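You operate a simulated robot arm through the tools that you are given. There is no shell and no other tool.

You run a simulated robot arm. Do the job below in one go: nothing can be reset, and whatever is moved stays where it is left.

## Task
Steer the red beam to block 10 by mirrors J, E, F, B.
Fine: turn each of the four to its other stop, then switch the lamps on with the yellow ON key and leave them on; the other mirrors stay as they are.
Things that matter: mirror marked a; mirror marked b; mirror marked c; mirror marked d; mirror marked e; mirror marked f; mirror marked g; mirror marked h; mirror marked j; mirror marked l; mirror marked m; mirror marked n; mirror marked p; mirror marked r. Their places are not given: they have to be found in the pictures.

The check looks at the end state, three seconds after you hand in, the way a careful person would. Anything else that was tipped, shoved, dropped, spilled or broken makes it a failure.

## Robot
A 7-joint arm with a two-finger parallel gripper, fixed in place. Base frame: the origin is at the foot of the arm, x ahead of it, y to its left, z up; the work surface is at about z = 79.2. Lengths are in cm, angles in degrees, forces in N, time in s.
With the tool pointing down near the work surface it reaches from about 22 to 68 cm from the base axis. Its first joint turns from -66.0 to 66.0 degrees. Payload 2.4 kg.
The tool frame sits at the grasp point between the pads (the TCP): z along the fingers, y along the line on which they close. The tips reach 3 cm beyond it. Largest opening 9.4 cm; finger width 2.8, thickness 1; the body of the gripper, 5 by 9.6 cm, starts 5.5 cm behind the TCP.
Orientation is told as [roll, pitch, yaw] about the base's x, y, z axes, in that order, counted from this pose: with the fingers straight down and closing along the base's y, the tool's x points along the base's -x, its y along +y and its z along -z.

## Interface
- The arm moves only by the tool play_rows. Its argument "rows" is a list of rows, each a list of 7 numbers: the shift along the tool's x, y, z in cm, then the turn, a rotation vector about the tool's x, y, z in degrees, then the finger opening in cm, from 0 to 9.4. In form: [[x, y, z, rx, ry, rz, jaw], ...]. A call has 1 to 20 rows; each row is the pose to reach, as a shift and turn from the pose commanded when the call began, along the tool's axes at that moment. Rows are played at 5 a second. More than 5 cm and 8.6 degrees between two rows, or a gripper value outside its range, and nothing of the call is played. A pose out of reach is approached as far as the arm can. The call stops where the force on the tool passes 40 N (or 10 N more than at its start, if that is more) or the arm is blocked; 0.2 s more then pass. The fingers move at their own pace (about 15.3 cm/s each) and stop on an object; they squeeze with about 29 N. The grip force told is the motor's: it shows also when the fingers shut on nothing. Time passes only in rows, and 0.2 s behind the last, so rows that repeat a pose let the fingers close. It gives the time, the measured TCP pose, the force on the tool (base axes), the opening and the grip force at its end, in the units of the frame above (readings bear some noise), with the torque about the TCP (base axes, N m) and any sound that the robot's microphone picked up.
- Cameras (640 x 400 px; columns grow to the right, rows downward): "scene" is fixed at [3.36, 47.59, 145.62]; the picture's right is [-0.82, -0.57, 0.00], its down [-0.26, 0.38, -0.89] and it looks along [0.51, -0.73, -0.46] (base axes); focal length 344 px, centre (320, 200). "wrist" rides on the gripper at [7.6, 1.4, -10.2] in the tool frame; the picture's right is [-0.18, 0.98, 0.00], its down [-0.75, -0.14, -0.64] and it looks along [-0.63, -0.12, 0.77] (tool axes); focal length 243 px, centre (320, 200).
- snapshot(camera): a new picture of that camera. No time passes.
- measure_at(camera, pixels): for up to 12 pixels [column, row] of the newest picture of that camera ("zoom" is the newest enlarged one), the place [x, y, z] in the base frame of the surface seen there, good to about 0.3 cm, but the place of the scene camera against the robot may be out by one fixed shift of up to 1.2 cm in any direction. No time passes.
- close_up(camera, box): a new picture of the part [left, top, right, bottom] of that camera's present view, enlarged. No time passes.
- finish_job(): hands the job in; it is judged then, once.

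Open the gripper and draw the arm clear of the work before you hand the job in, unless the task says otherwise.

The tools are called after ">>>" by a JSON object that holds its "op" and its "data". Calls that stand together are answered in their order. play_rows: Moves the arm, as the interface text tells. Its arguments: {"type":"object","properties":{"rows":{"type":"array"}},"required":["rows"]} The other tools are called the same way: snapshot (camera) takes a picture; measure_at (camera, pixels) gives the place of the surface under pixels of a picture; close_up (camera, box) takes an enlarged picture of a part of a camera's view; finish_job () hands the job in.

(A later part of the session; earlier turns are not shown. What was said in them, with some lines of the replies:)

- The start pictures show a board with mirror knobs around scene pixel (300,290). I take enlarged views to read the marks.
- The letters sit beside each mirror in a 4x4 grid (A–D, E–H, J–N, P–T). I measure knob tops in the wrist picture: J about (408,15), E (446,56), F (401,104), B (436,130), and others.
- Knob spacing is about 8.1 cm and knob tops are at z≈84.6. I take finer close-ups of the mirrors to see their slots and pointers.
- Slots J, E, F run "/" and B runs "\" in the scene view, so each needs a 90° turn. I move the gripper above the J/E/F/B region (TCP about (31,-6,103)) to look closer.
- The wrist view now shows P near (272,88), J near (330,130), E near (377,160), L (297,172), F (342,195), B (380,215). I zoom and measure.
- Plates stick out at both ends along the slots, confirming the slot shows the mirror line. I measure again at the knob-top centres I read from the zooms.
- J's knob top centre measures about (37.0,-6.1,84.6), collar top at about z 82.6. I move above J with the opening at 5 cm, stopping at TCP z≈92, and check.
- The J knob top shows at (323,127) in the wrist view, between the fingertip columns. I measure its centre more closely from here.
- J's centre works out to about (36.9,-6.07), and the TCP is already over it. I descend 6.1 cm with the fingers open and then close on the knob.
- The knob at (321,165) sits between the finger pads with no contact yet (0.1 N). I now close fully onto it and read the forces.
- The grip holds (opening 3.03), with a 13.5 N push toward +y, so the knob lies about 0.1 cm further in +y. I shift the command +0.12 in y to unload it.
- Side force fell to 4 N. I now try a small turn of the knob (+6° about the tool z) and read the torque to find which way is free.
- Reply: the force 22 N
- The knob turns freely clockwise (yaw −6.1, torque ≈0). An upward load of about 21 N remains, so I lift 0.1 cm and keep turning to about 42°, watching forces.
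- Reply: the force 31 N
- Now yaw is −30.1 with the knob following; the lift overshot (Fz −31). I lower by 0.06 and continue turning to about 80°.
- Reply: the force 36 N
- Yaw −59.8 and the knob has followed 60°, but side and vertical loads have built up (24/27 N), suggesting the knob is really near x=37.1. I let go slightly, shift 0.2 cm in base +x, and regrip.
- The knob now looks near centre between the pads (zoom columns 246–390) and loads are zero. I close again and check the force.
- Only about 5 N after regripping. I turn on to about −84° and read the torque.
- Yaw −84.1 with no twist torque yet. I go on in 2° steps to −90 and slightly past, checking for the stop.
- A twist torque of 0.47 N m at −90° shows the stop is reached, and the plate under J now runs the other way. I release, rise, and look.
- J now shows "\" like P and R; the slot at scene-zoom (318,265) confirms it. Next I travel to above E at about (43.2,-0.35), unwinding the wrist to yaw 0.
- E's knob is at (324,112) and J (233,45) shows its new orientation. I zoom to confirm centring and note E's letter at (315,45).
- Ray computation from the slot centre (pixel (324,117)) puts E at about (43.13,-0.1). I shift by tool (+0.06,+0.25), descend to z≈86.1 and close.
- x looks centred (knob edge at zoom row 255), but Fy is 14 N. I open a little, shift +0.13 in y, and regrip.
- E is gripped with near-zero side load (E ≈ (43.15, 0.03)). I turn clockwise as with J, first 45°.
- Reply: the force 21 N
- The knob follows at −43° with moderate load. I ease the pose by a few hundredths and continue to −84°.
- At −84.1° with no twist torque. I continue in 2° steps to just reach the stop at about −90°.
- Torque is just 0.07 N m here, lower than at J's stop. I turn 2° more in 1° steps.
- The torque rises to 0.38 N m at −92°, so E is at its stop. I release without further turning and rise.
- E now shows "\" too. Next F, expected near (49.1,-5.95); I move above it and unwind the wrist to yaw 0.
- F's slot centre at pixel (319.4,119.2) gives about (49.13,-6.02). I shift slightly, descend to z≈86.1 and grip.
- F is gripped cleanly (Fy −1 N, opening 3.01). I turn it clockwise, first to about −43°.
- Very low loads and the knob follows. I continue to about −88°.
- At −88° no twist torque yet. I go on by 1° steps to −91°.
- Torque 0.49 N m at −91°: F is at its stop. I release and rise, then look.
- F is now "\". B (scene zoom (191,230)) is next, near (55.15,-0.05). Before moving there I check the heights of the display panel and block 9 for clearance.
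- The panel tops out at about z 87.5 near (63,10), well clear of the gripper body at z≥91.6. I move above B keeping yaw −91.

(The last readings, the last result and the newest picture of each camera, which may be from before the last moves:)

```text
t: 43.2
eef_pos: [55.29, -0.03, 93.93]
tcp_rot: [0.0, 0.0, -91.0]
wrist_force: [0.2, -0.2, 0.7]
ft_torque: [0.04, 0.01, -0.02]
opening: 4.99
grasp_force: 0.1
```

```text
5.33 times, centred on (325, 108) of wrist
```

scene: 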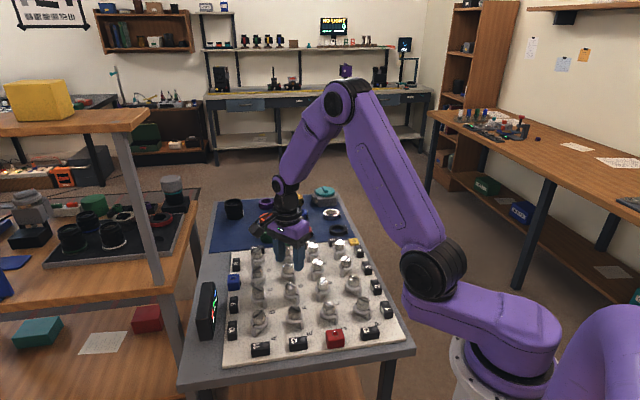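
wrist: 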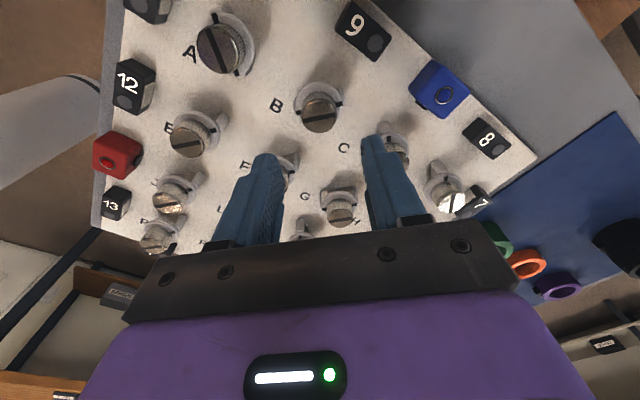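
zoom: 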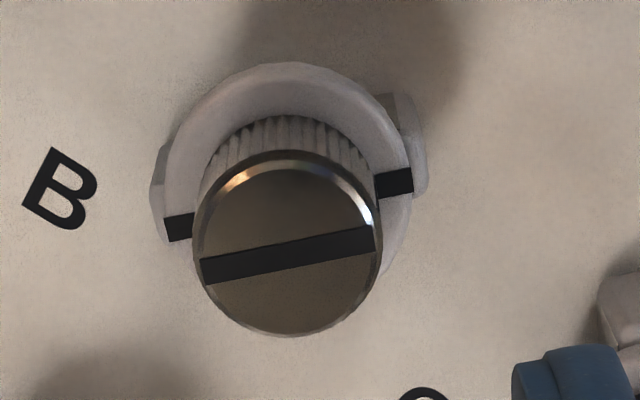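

B's slot centre at pixel (318.9,118.3) gives about (55.04,0.03). I shift slightly, descend to z≈86.1 and grip.

>>> {"op": "play_rows", "data": {"rows": [[0.1, -0.1, 2, 0, 0, 0, 5], [0.1, -0.1, 5, 0, 0, 0, 5], [0.1, -0.1, 7, 0, 0, 0, 5], [0.1, -0.1, 8.0, 0, 0, 0, 5], [0.1, -0.1, 8.0, 0, 0, 0, 4], [0.1, -0.1, 8.0, 0, 0, 0, 3.2], [0.1, -0.1, 8.0, 0, 0, 0, 2], [0.1, -0.1, 8.0, 0, 0, 0, 2], [0.1, -0.1, 8.0, 0, 0, 0, 2]]}}

>>> {"op": "close_up", "data": {"camera": "wrist", "box": [230, 100, 410, 240]}}

```text
t: 45.2
eef_pos: [55.12, -0.08, 86.1]
tcp_rot: [-0.1, 0.0, -90.9]
wrist_force: [4.1, 0.3, -5.9]
ft_torque: [-0.02, 0.23, 0.01]
opening: 3.02
grasp_force: 45.3
```

```text
2.86 times, centred on (320, 170) of wrist
```

zoom: 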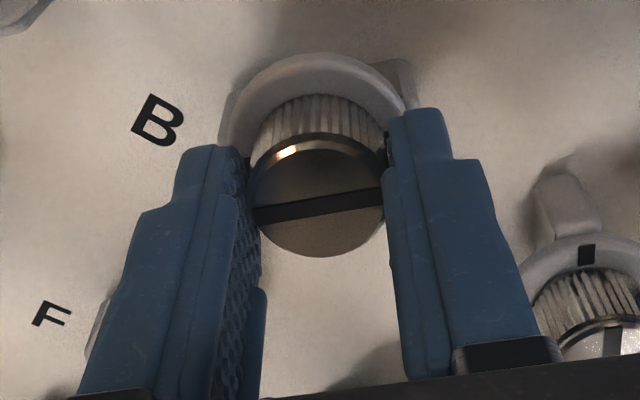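

B is gripped with small loads (4 N). I try turning it counter-clockwise (negative about tool z), first 6°, to confirm the free direction.

>>> {"op": "play_rows", "data": {"rows": [[0, 0, 0, 0, 0, -2, 2], [0, 0, 0, 0, 0, -4, 2], [0, 0, 0, 0, 0, -6, 2], [0, 0, 0, 0, 0, -6, 2]]}}

```text
t: 46.2
eef_pos: [55.18, -0.04, 86.02]
tcp_rot: [0.1, 0.0, -85.1]
wrist_force: [8.0, -3.8, -9.2]
ft_torque: [0.27, 0.17, 0.0]
opening: 3.01
grasp_force: 44.8
```

No twist torque at −85°, so counter-clockwise is free. I continue to about −45°.

>>> {"op": "play_rows", "data": {"rows": [[0, 0, 0, 0, 0, -5, 2], [0, 0, 0, 0, 0, -10, 2], [0, 0, 0, 0, 0, -15, 2], [0, 0, 0, 0, 0, -20, 2], [0, 0, 0, 0, 0, -25, 2], [0, 0, 0, 0, 0, -30, 2], [0, 0, 0, 0, 0, -35, 2], [0, 0, 0, 0, 0, -40, 2], [0, 0, 0, 0, 0, -40, 2]]}}

>>> {"op": "close_up", "data": {"camera": "wrist", "box": [230, 100, 410, 240]}}

```text
t: 48.2
eef_pos: [55.2, -0.01, 86.11]
tcp_rot: [0.1, -0.1, -44.9]
wrist_force: [13.1, -7.0, -8.7]
ft_torque: [-0.04, 0.3, -0.04]
opening: 3.03
grasp_force: 45.2
```

```text
2.86 times, centred on (320, 170) of wrist
```

zoom: 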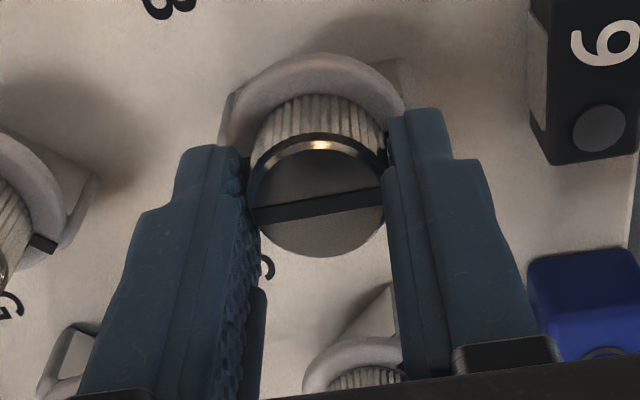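

The knob follows; a small side load of about 15 N. I ease the pose by (−0.08,+0.03) in tool x,y and continue to about −3°.

>>> {"op": "play_rows", "data": {"rows": [[-0.08, 0.03, 0, 0, 0, -4, 2], [-0.08, 0.03, 0, 0, 0, -9, 2], [-0.08, 0.03, 0, 0, 0, -14, 2], [-0.08, 0.03, 0, 0, 0, -19, 2], [-0.08, 0.03, 0, 0, 0, -24, 2], [-0.08, 0.03, 0, 0, 0, -29, 2], [-0.08, 0.03, 0, 0, 0, -34, 2], [-0.08, 0.03, 0, 0, 0, -39, 2], [-0.08, 0.03, 0, 0, 0, -42, 2], [-0.08, 0.03, 0, 0, 0, -42, 2]]}}

```text
t: 50.4
eef_pos: [55.3, 0.07, 86.0]
tcp_rot: [0.0, 0.1, -2.9]
wrist_force: [3.1, -2.2, -1.5]
ft_torque: [-0.36, 0.16, 0.0]
opening: 3.03
grasp_force: 44.9
```

Low loads at −2.9°. I go on in 1° steps to find B's stop around 0°.

>>> {"op": "play_rows", "data": {"rows": [[0, 0, 0, 0, 0, -1, 2], [0, 0, 0, 0, 0, -2, 2], [0, 0, 0, 0, 0, -3, 2], [0, 0, 0, 0, 0, -3, 2]]}}

```text
t: 51.4
eef_pos: [55.15, 0.04, 86.15]
tcp_rot: [0.0, 0.1, -0.1]
wrist_force: [1.2, 1.5, -2.7]
ft_torque: [-0.21, 0.03, -0.48]
opening: 3.0
grasp_force: 45.1
```

Torque −0.48 N m at 0°: B is at its other stop. I release and rise, then look at the board.

>>> {"op": "play_rows", "data": {"rows": [[0, 0, 0, 0, 0, 0, 3.6], [0, 0, 0, 0, 0, 0, 5], [0, 0, 0, 0, 0, 0, 5], [0, 0, -2, 0, 0, 0, 5], [0, 0, -5, 0, 0, 0, 5], [0, 0, -9, 0, 0, 0, 4], [0, 0, -12, 0, 0, 0, 2], [0, 0, -12, 0, 0, 0, 2]]}}

>>> {"op": "close_up", "data": {"camera": "scene", "box": [220, 220, 380, 350]}}

>>> {"op": "snapshot", "data": {"camera": "wrist"}}

```text
t: 53.2
eef_pos: [55.22, 0.01, 98.05]
tcp_rot: [0.0, 0.0, 0.0]
wrist_force: [-0.2, 0.5, -0.2]
ft_torque: [0.01, 0.03, 0.0]
opening: 2.02
grasp_force: 0.1
```

```text
3.08 times, centred on (300, 285) of scene
```

zoom: 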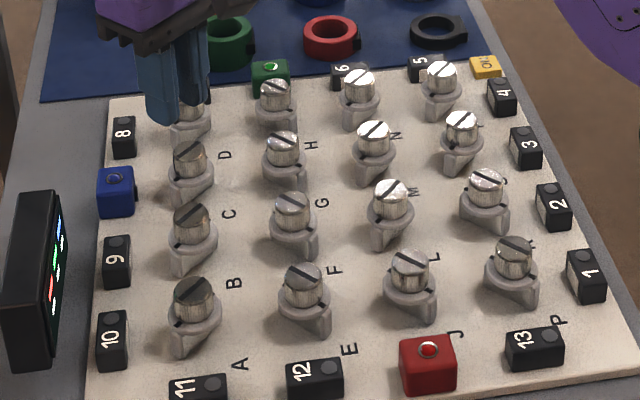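

```text
taken
```

wrist: 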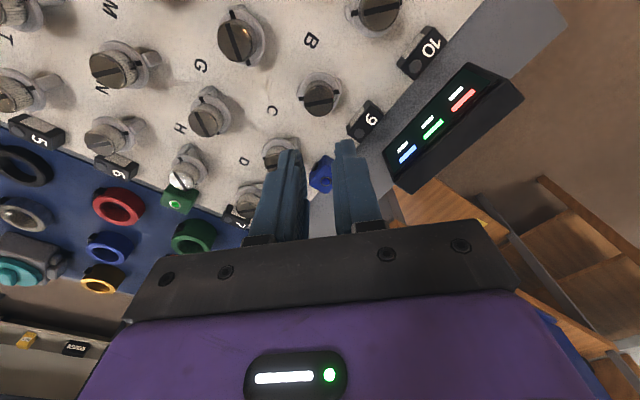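

B is now "/"; the slots of the others look as before. Now I close the fingers more and travel at z≈98 to above the yellow ON key, measured at about (48.9,-39.4,80.2).

>>> {"op": "play_rows", "data": {"rows": [[0.69, -4.38, 0, 0, 0, 0, 1], [1.38, -8.76, 0, 0, 0, 0, 0], [2.07, -13.13, 0, 0, 0, 0, 0], [2.76, -17.51, 0, 0, 0, 0, 0], [3.44, -21.89, 0, 0, 0, 0, 0], [4.13, -26.27, 0, 0, 0, 0, 0], [4.82, -30.64, 0, 0, 0, 0, 0], [5.51, -35.02, 0, 0, 0, 0, 0], [6.2, -39.4, 0, 0, 0, 0, 0], [6.2, -39.4, 0, 0, 0, 0, 0], [6.2, -39.4, 0, 0, 0, 0, 0]]}}

>>> {"op": "snapshot", "data": {"camera": "wrist"}}

>>> {"op": "snapshot", "data": {"camera": "scene"}}

```text
t: 55.6
eef_pos: [49.15, -39.43, 98.14]
tcp_rot: [0.0, 0.0, 0.0]
wrist_force: [0.3, -0.4, -0.5]
ft_torque: [0.0, -0.03, 0.0]
opening: 0.0
grasp_force: 28.8
```

```text
taken
```

wrist: 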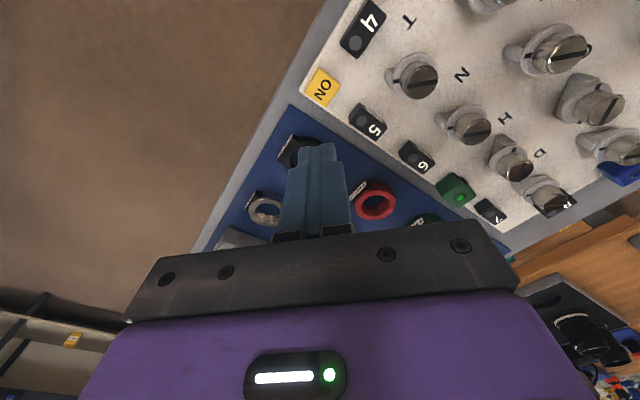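

```text
taken
```

scene: 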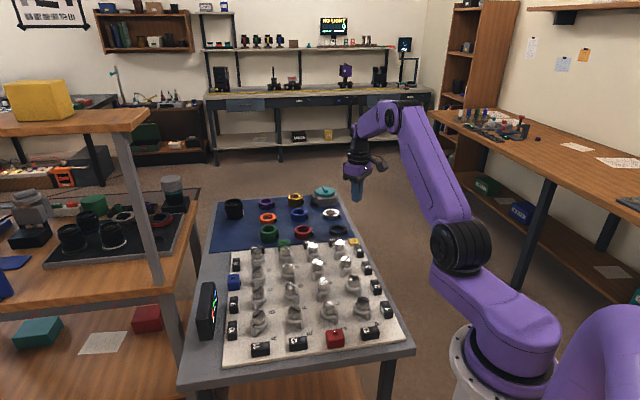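

The yellow ON key is at wrist pixel (322,88). I zoom on it and measure its corners and centre.

>>> {"op": "close_up", "data": {"camera": "wrist", "box": [280, 50, 370, 125]}}

>>> {"op": "measure_at", "data": {"camera": "wrist", "pixels": [[322, 88], [312, 84], [330, 92], [322, 80], [322, 96], [340, 88], [300, 90], [367, 122], [364, 40], [323, 108]]}}

```text
5.33 times, centred on (325, 88) of wrist
```

zoom: 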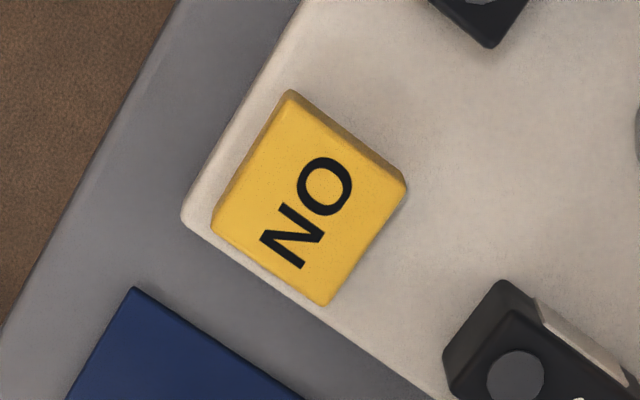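

```text
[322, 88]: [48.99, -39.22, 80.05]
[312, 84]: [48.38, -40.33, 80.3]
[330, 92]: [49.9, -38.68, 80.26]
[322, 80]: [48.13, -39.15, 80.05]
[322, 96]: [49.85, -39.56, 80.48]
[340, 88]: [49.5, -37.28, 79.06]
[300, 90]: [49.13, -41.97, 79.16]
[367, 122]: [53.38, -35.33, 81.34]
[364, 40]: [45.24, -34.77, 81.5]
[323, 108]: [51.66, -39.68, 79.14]
```

The key centre computes to about (48.95,-39.17), top z≈80.2. I align with closed fingers and descend to TCP z 84 (tips about 0.8 cm above the key).

>>> {"op": "play_rows", "data": {"rows": [[-0.03, 0.24, 4, 0, 0, 0, 0], [-0.03, 0.24, 8, 0, 0, 0, 0], [-0.03, 0.24, 12, 0, 0, 0, 0], [-0.03, 0.24, 14.1, 0, 0, 0, 0], [-0.03, 0.24, 14.1, 0, 0, 0, 0]]}}

>>> {"op": "snapshot", "data": {"camera": "wrist"}}

>>> {"op": "close_up", "data": {"camera": "scene", "box": [310, 200, 410, 270]}}

```text
t: 56.8
eef_pos: [48.96, -39.22, 83.89]
tcp_rot: [-0.1, 0.0, 0.0]
wrist_force: [-0.4, 0.0, -0.4]
ft_torque: [0.0, -0.01, 0.0]
opening: 0.0
grasp_force: 28.9
```

```text
taken
```

wrist: 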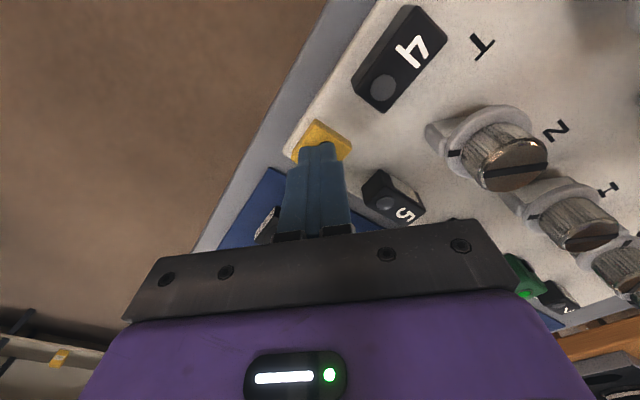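

```text
5.71 times, centred on (360, 235) of scene
```

zoom: 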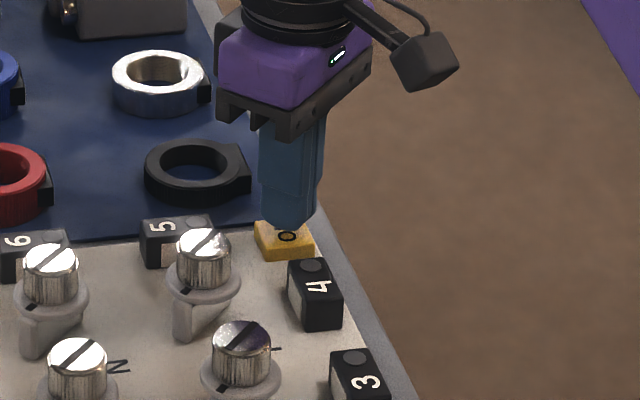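

The closed tips are over the key, clear of blocks 4 and 5. I press down in 0.1 cm steps and watch force and sound.

>>> {"op": "play_rows", "data": {"rows": [[0, 0, 0.4, 0, 0, 0, 0], [0, 0, 0.6, 0, 0, 0, 0], [0, 0, 0.7, 0, 0, 0, 0], [0, 0, 0.8, 0, 0, 0, 0], [0, 0, 0.9, 0, 0, 0, 0], [0, 0, 1.0, 0, 0, 0, 0]]}}

>>> {"op": "snapshot", "data": {"camera": "scene"}}

```text
t: 58.2
eef_pos: [49.05, -39.12, 83.0]
tcp_rot: [0.1, 0.0, 0.0]
wrist_force: [-0.2, 0.3, 1.9]
ft_torque: [0.01, -0.04, 0.03]
opening: 0.03
grasp_force: 28.8
heard: click
```

```text
taken
```

scene: 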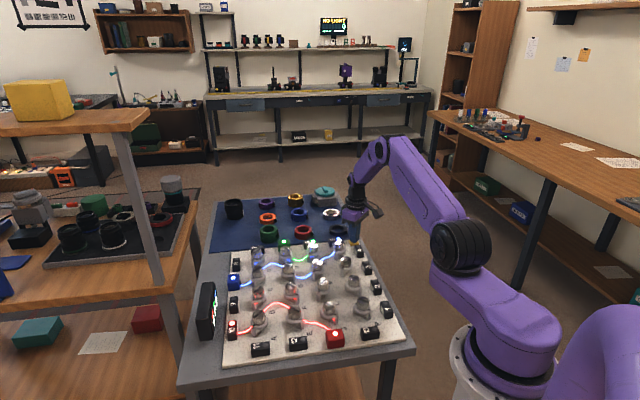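

A click was heard and the beams are lit: red runs from the lamp through J, E, F, B, A to block 10 at (233,325). I rise straight up off the key and check that they stay on.

>>> {"op": "play_rows", "data": {"rows": [[0, 0, -0.5, 0, 0, 0, 0], [0, 0, -2, 0, 0, 0, 0], [0, 0, -5, 0, 0, 0, 0], [0, 0, -9, 0, 0, 0, 0], [0, 0, -13, 0, 0, 0, 0], [0, 0, -17, 0, 0, 0, 2], [0, 0, -21, 0, 0, 0, 5], [0, 0, -25, 0, 0, 0, 9.4], [0, 0, -25, 0, 0, 0, 9.4]]}}

>>> {"op": "snapshot", "data": {"camera": "scene"}}

>>> {"op": "close_up", "data": {"camera": "scene", "box": [190, 220, 410, 370]}}

>>> {"op": "close_up", "data": {"camera": "scene", "box": [300, 5, 370, 50]}}

```text
t: 60.2
eef_pos: [48.99, -39.16, 108.12]
tcp_rot: [0.0, 0.1, 0.0]
wrist_force: [-1.1, -0.2, 0.6]
ft_torque: [-0.03, -0.01, 0.0]
opening: 9.39
grasp_force: 0.0
```

```text
taken
```

scene: 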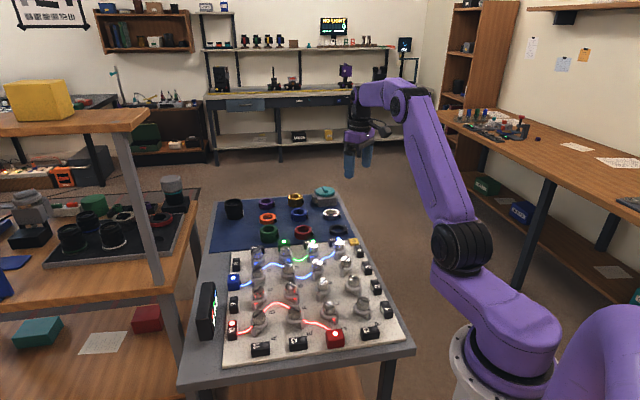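

```text
2.67 times, centred on (300, 295) of scene
```

zoom: 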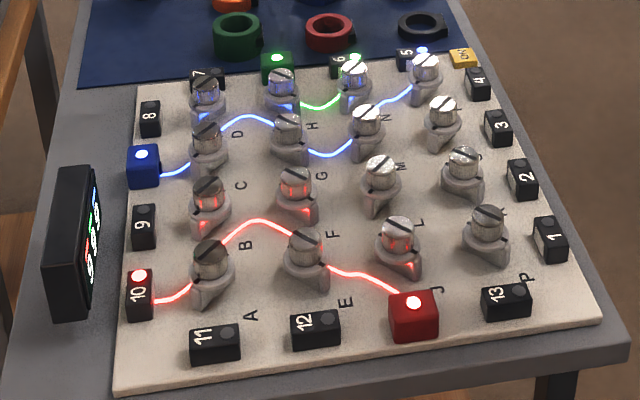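

```text
8.89 times, centred on (335, 28) of scene
```

zoom: 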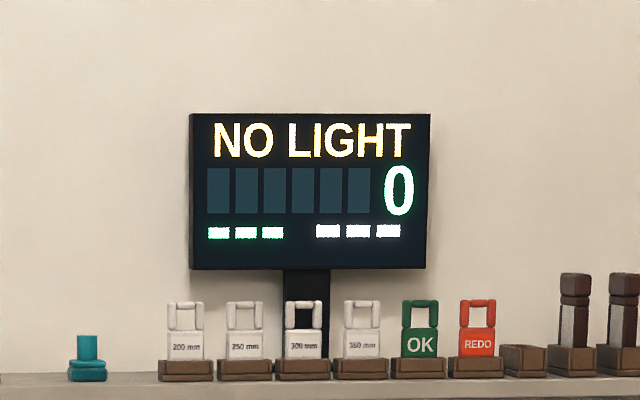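

The lamps stay on and the red beam lights block 10. I take a last close look at the turned mirrors and the panel before handing in.

>>> {"op": "close_up", "data": {"camera": "scene", "box": [225, 275, 325, 340]}}

>>> {"op": "close_up", "data": {"camera": "scene", "box": [300, 265, 400, 330]}}

>>> {"op": "close_up", "data": {"camera": "scene", "box": [185, 190, 375, 280]}}

```text
6.15 times, centred on (275, 308) of scene
```

zoom: 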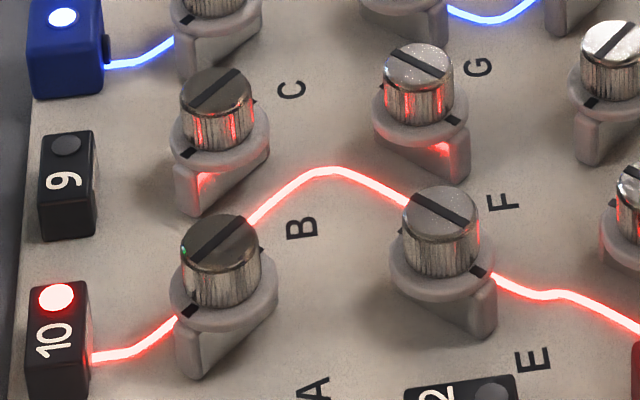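

```text
6.15 times, centred on (350, 298) of scene
```

zoom: 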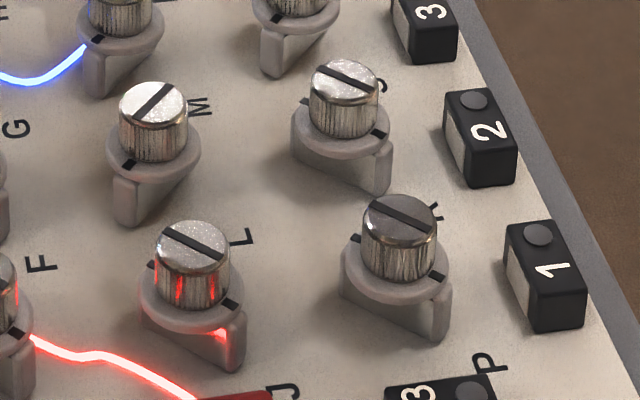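

```text
3.37 times, centred on (280, 235) of scene
```

zoom: 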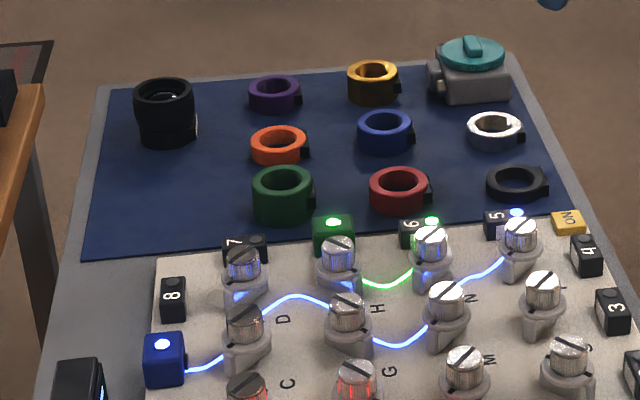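

J, E and F now read "\" and B reads "/". Block 10 is lit red, the other mirrors and objects look unchanged, the lamps are on, and the arm is raised clear with the gripper open. I hand the job in.

>>> {"op": "finish_job", "data": {}}

```text
The job is handed in.
```

The red beam now reaches block 10. It runs from the red lamp through J, E, F and B, then off mirror A, which already pointed the right way.

- **Mirrors:** I turned J, E and F clockwise and B counter-clockwise, each through about 90°. For each one I felt the twist torque rise as it hit its other stop.
- **Lamps:** I pressed the yellow ON key once and heard a click. The lamps stayed on after I lifted off, and block 10 is lit red.
- **Everything else:** The other mirrors and objects look the same as before in the last pictures.

One slip: while letting go of J, I turned the gripper about 6° further than I meant to as the fingers opened. J was already at its stop, and it still shows the right position.

The arm is raised clear of the board with the gripper open.
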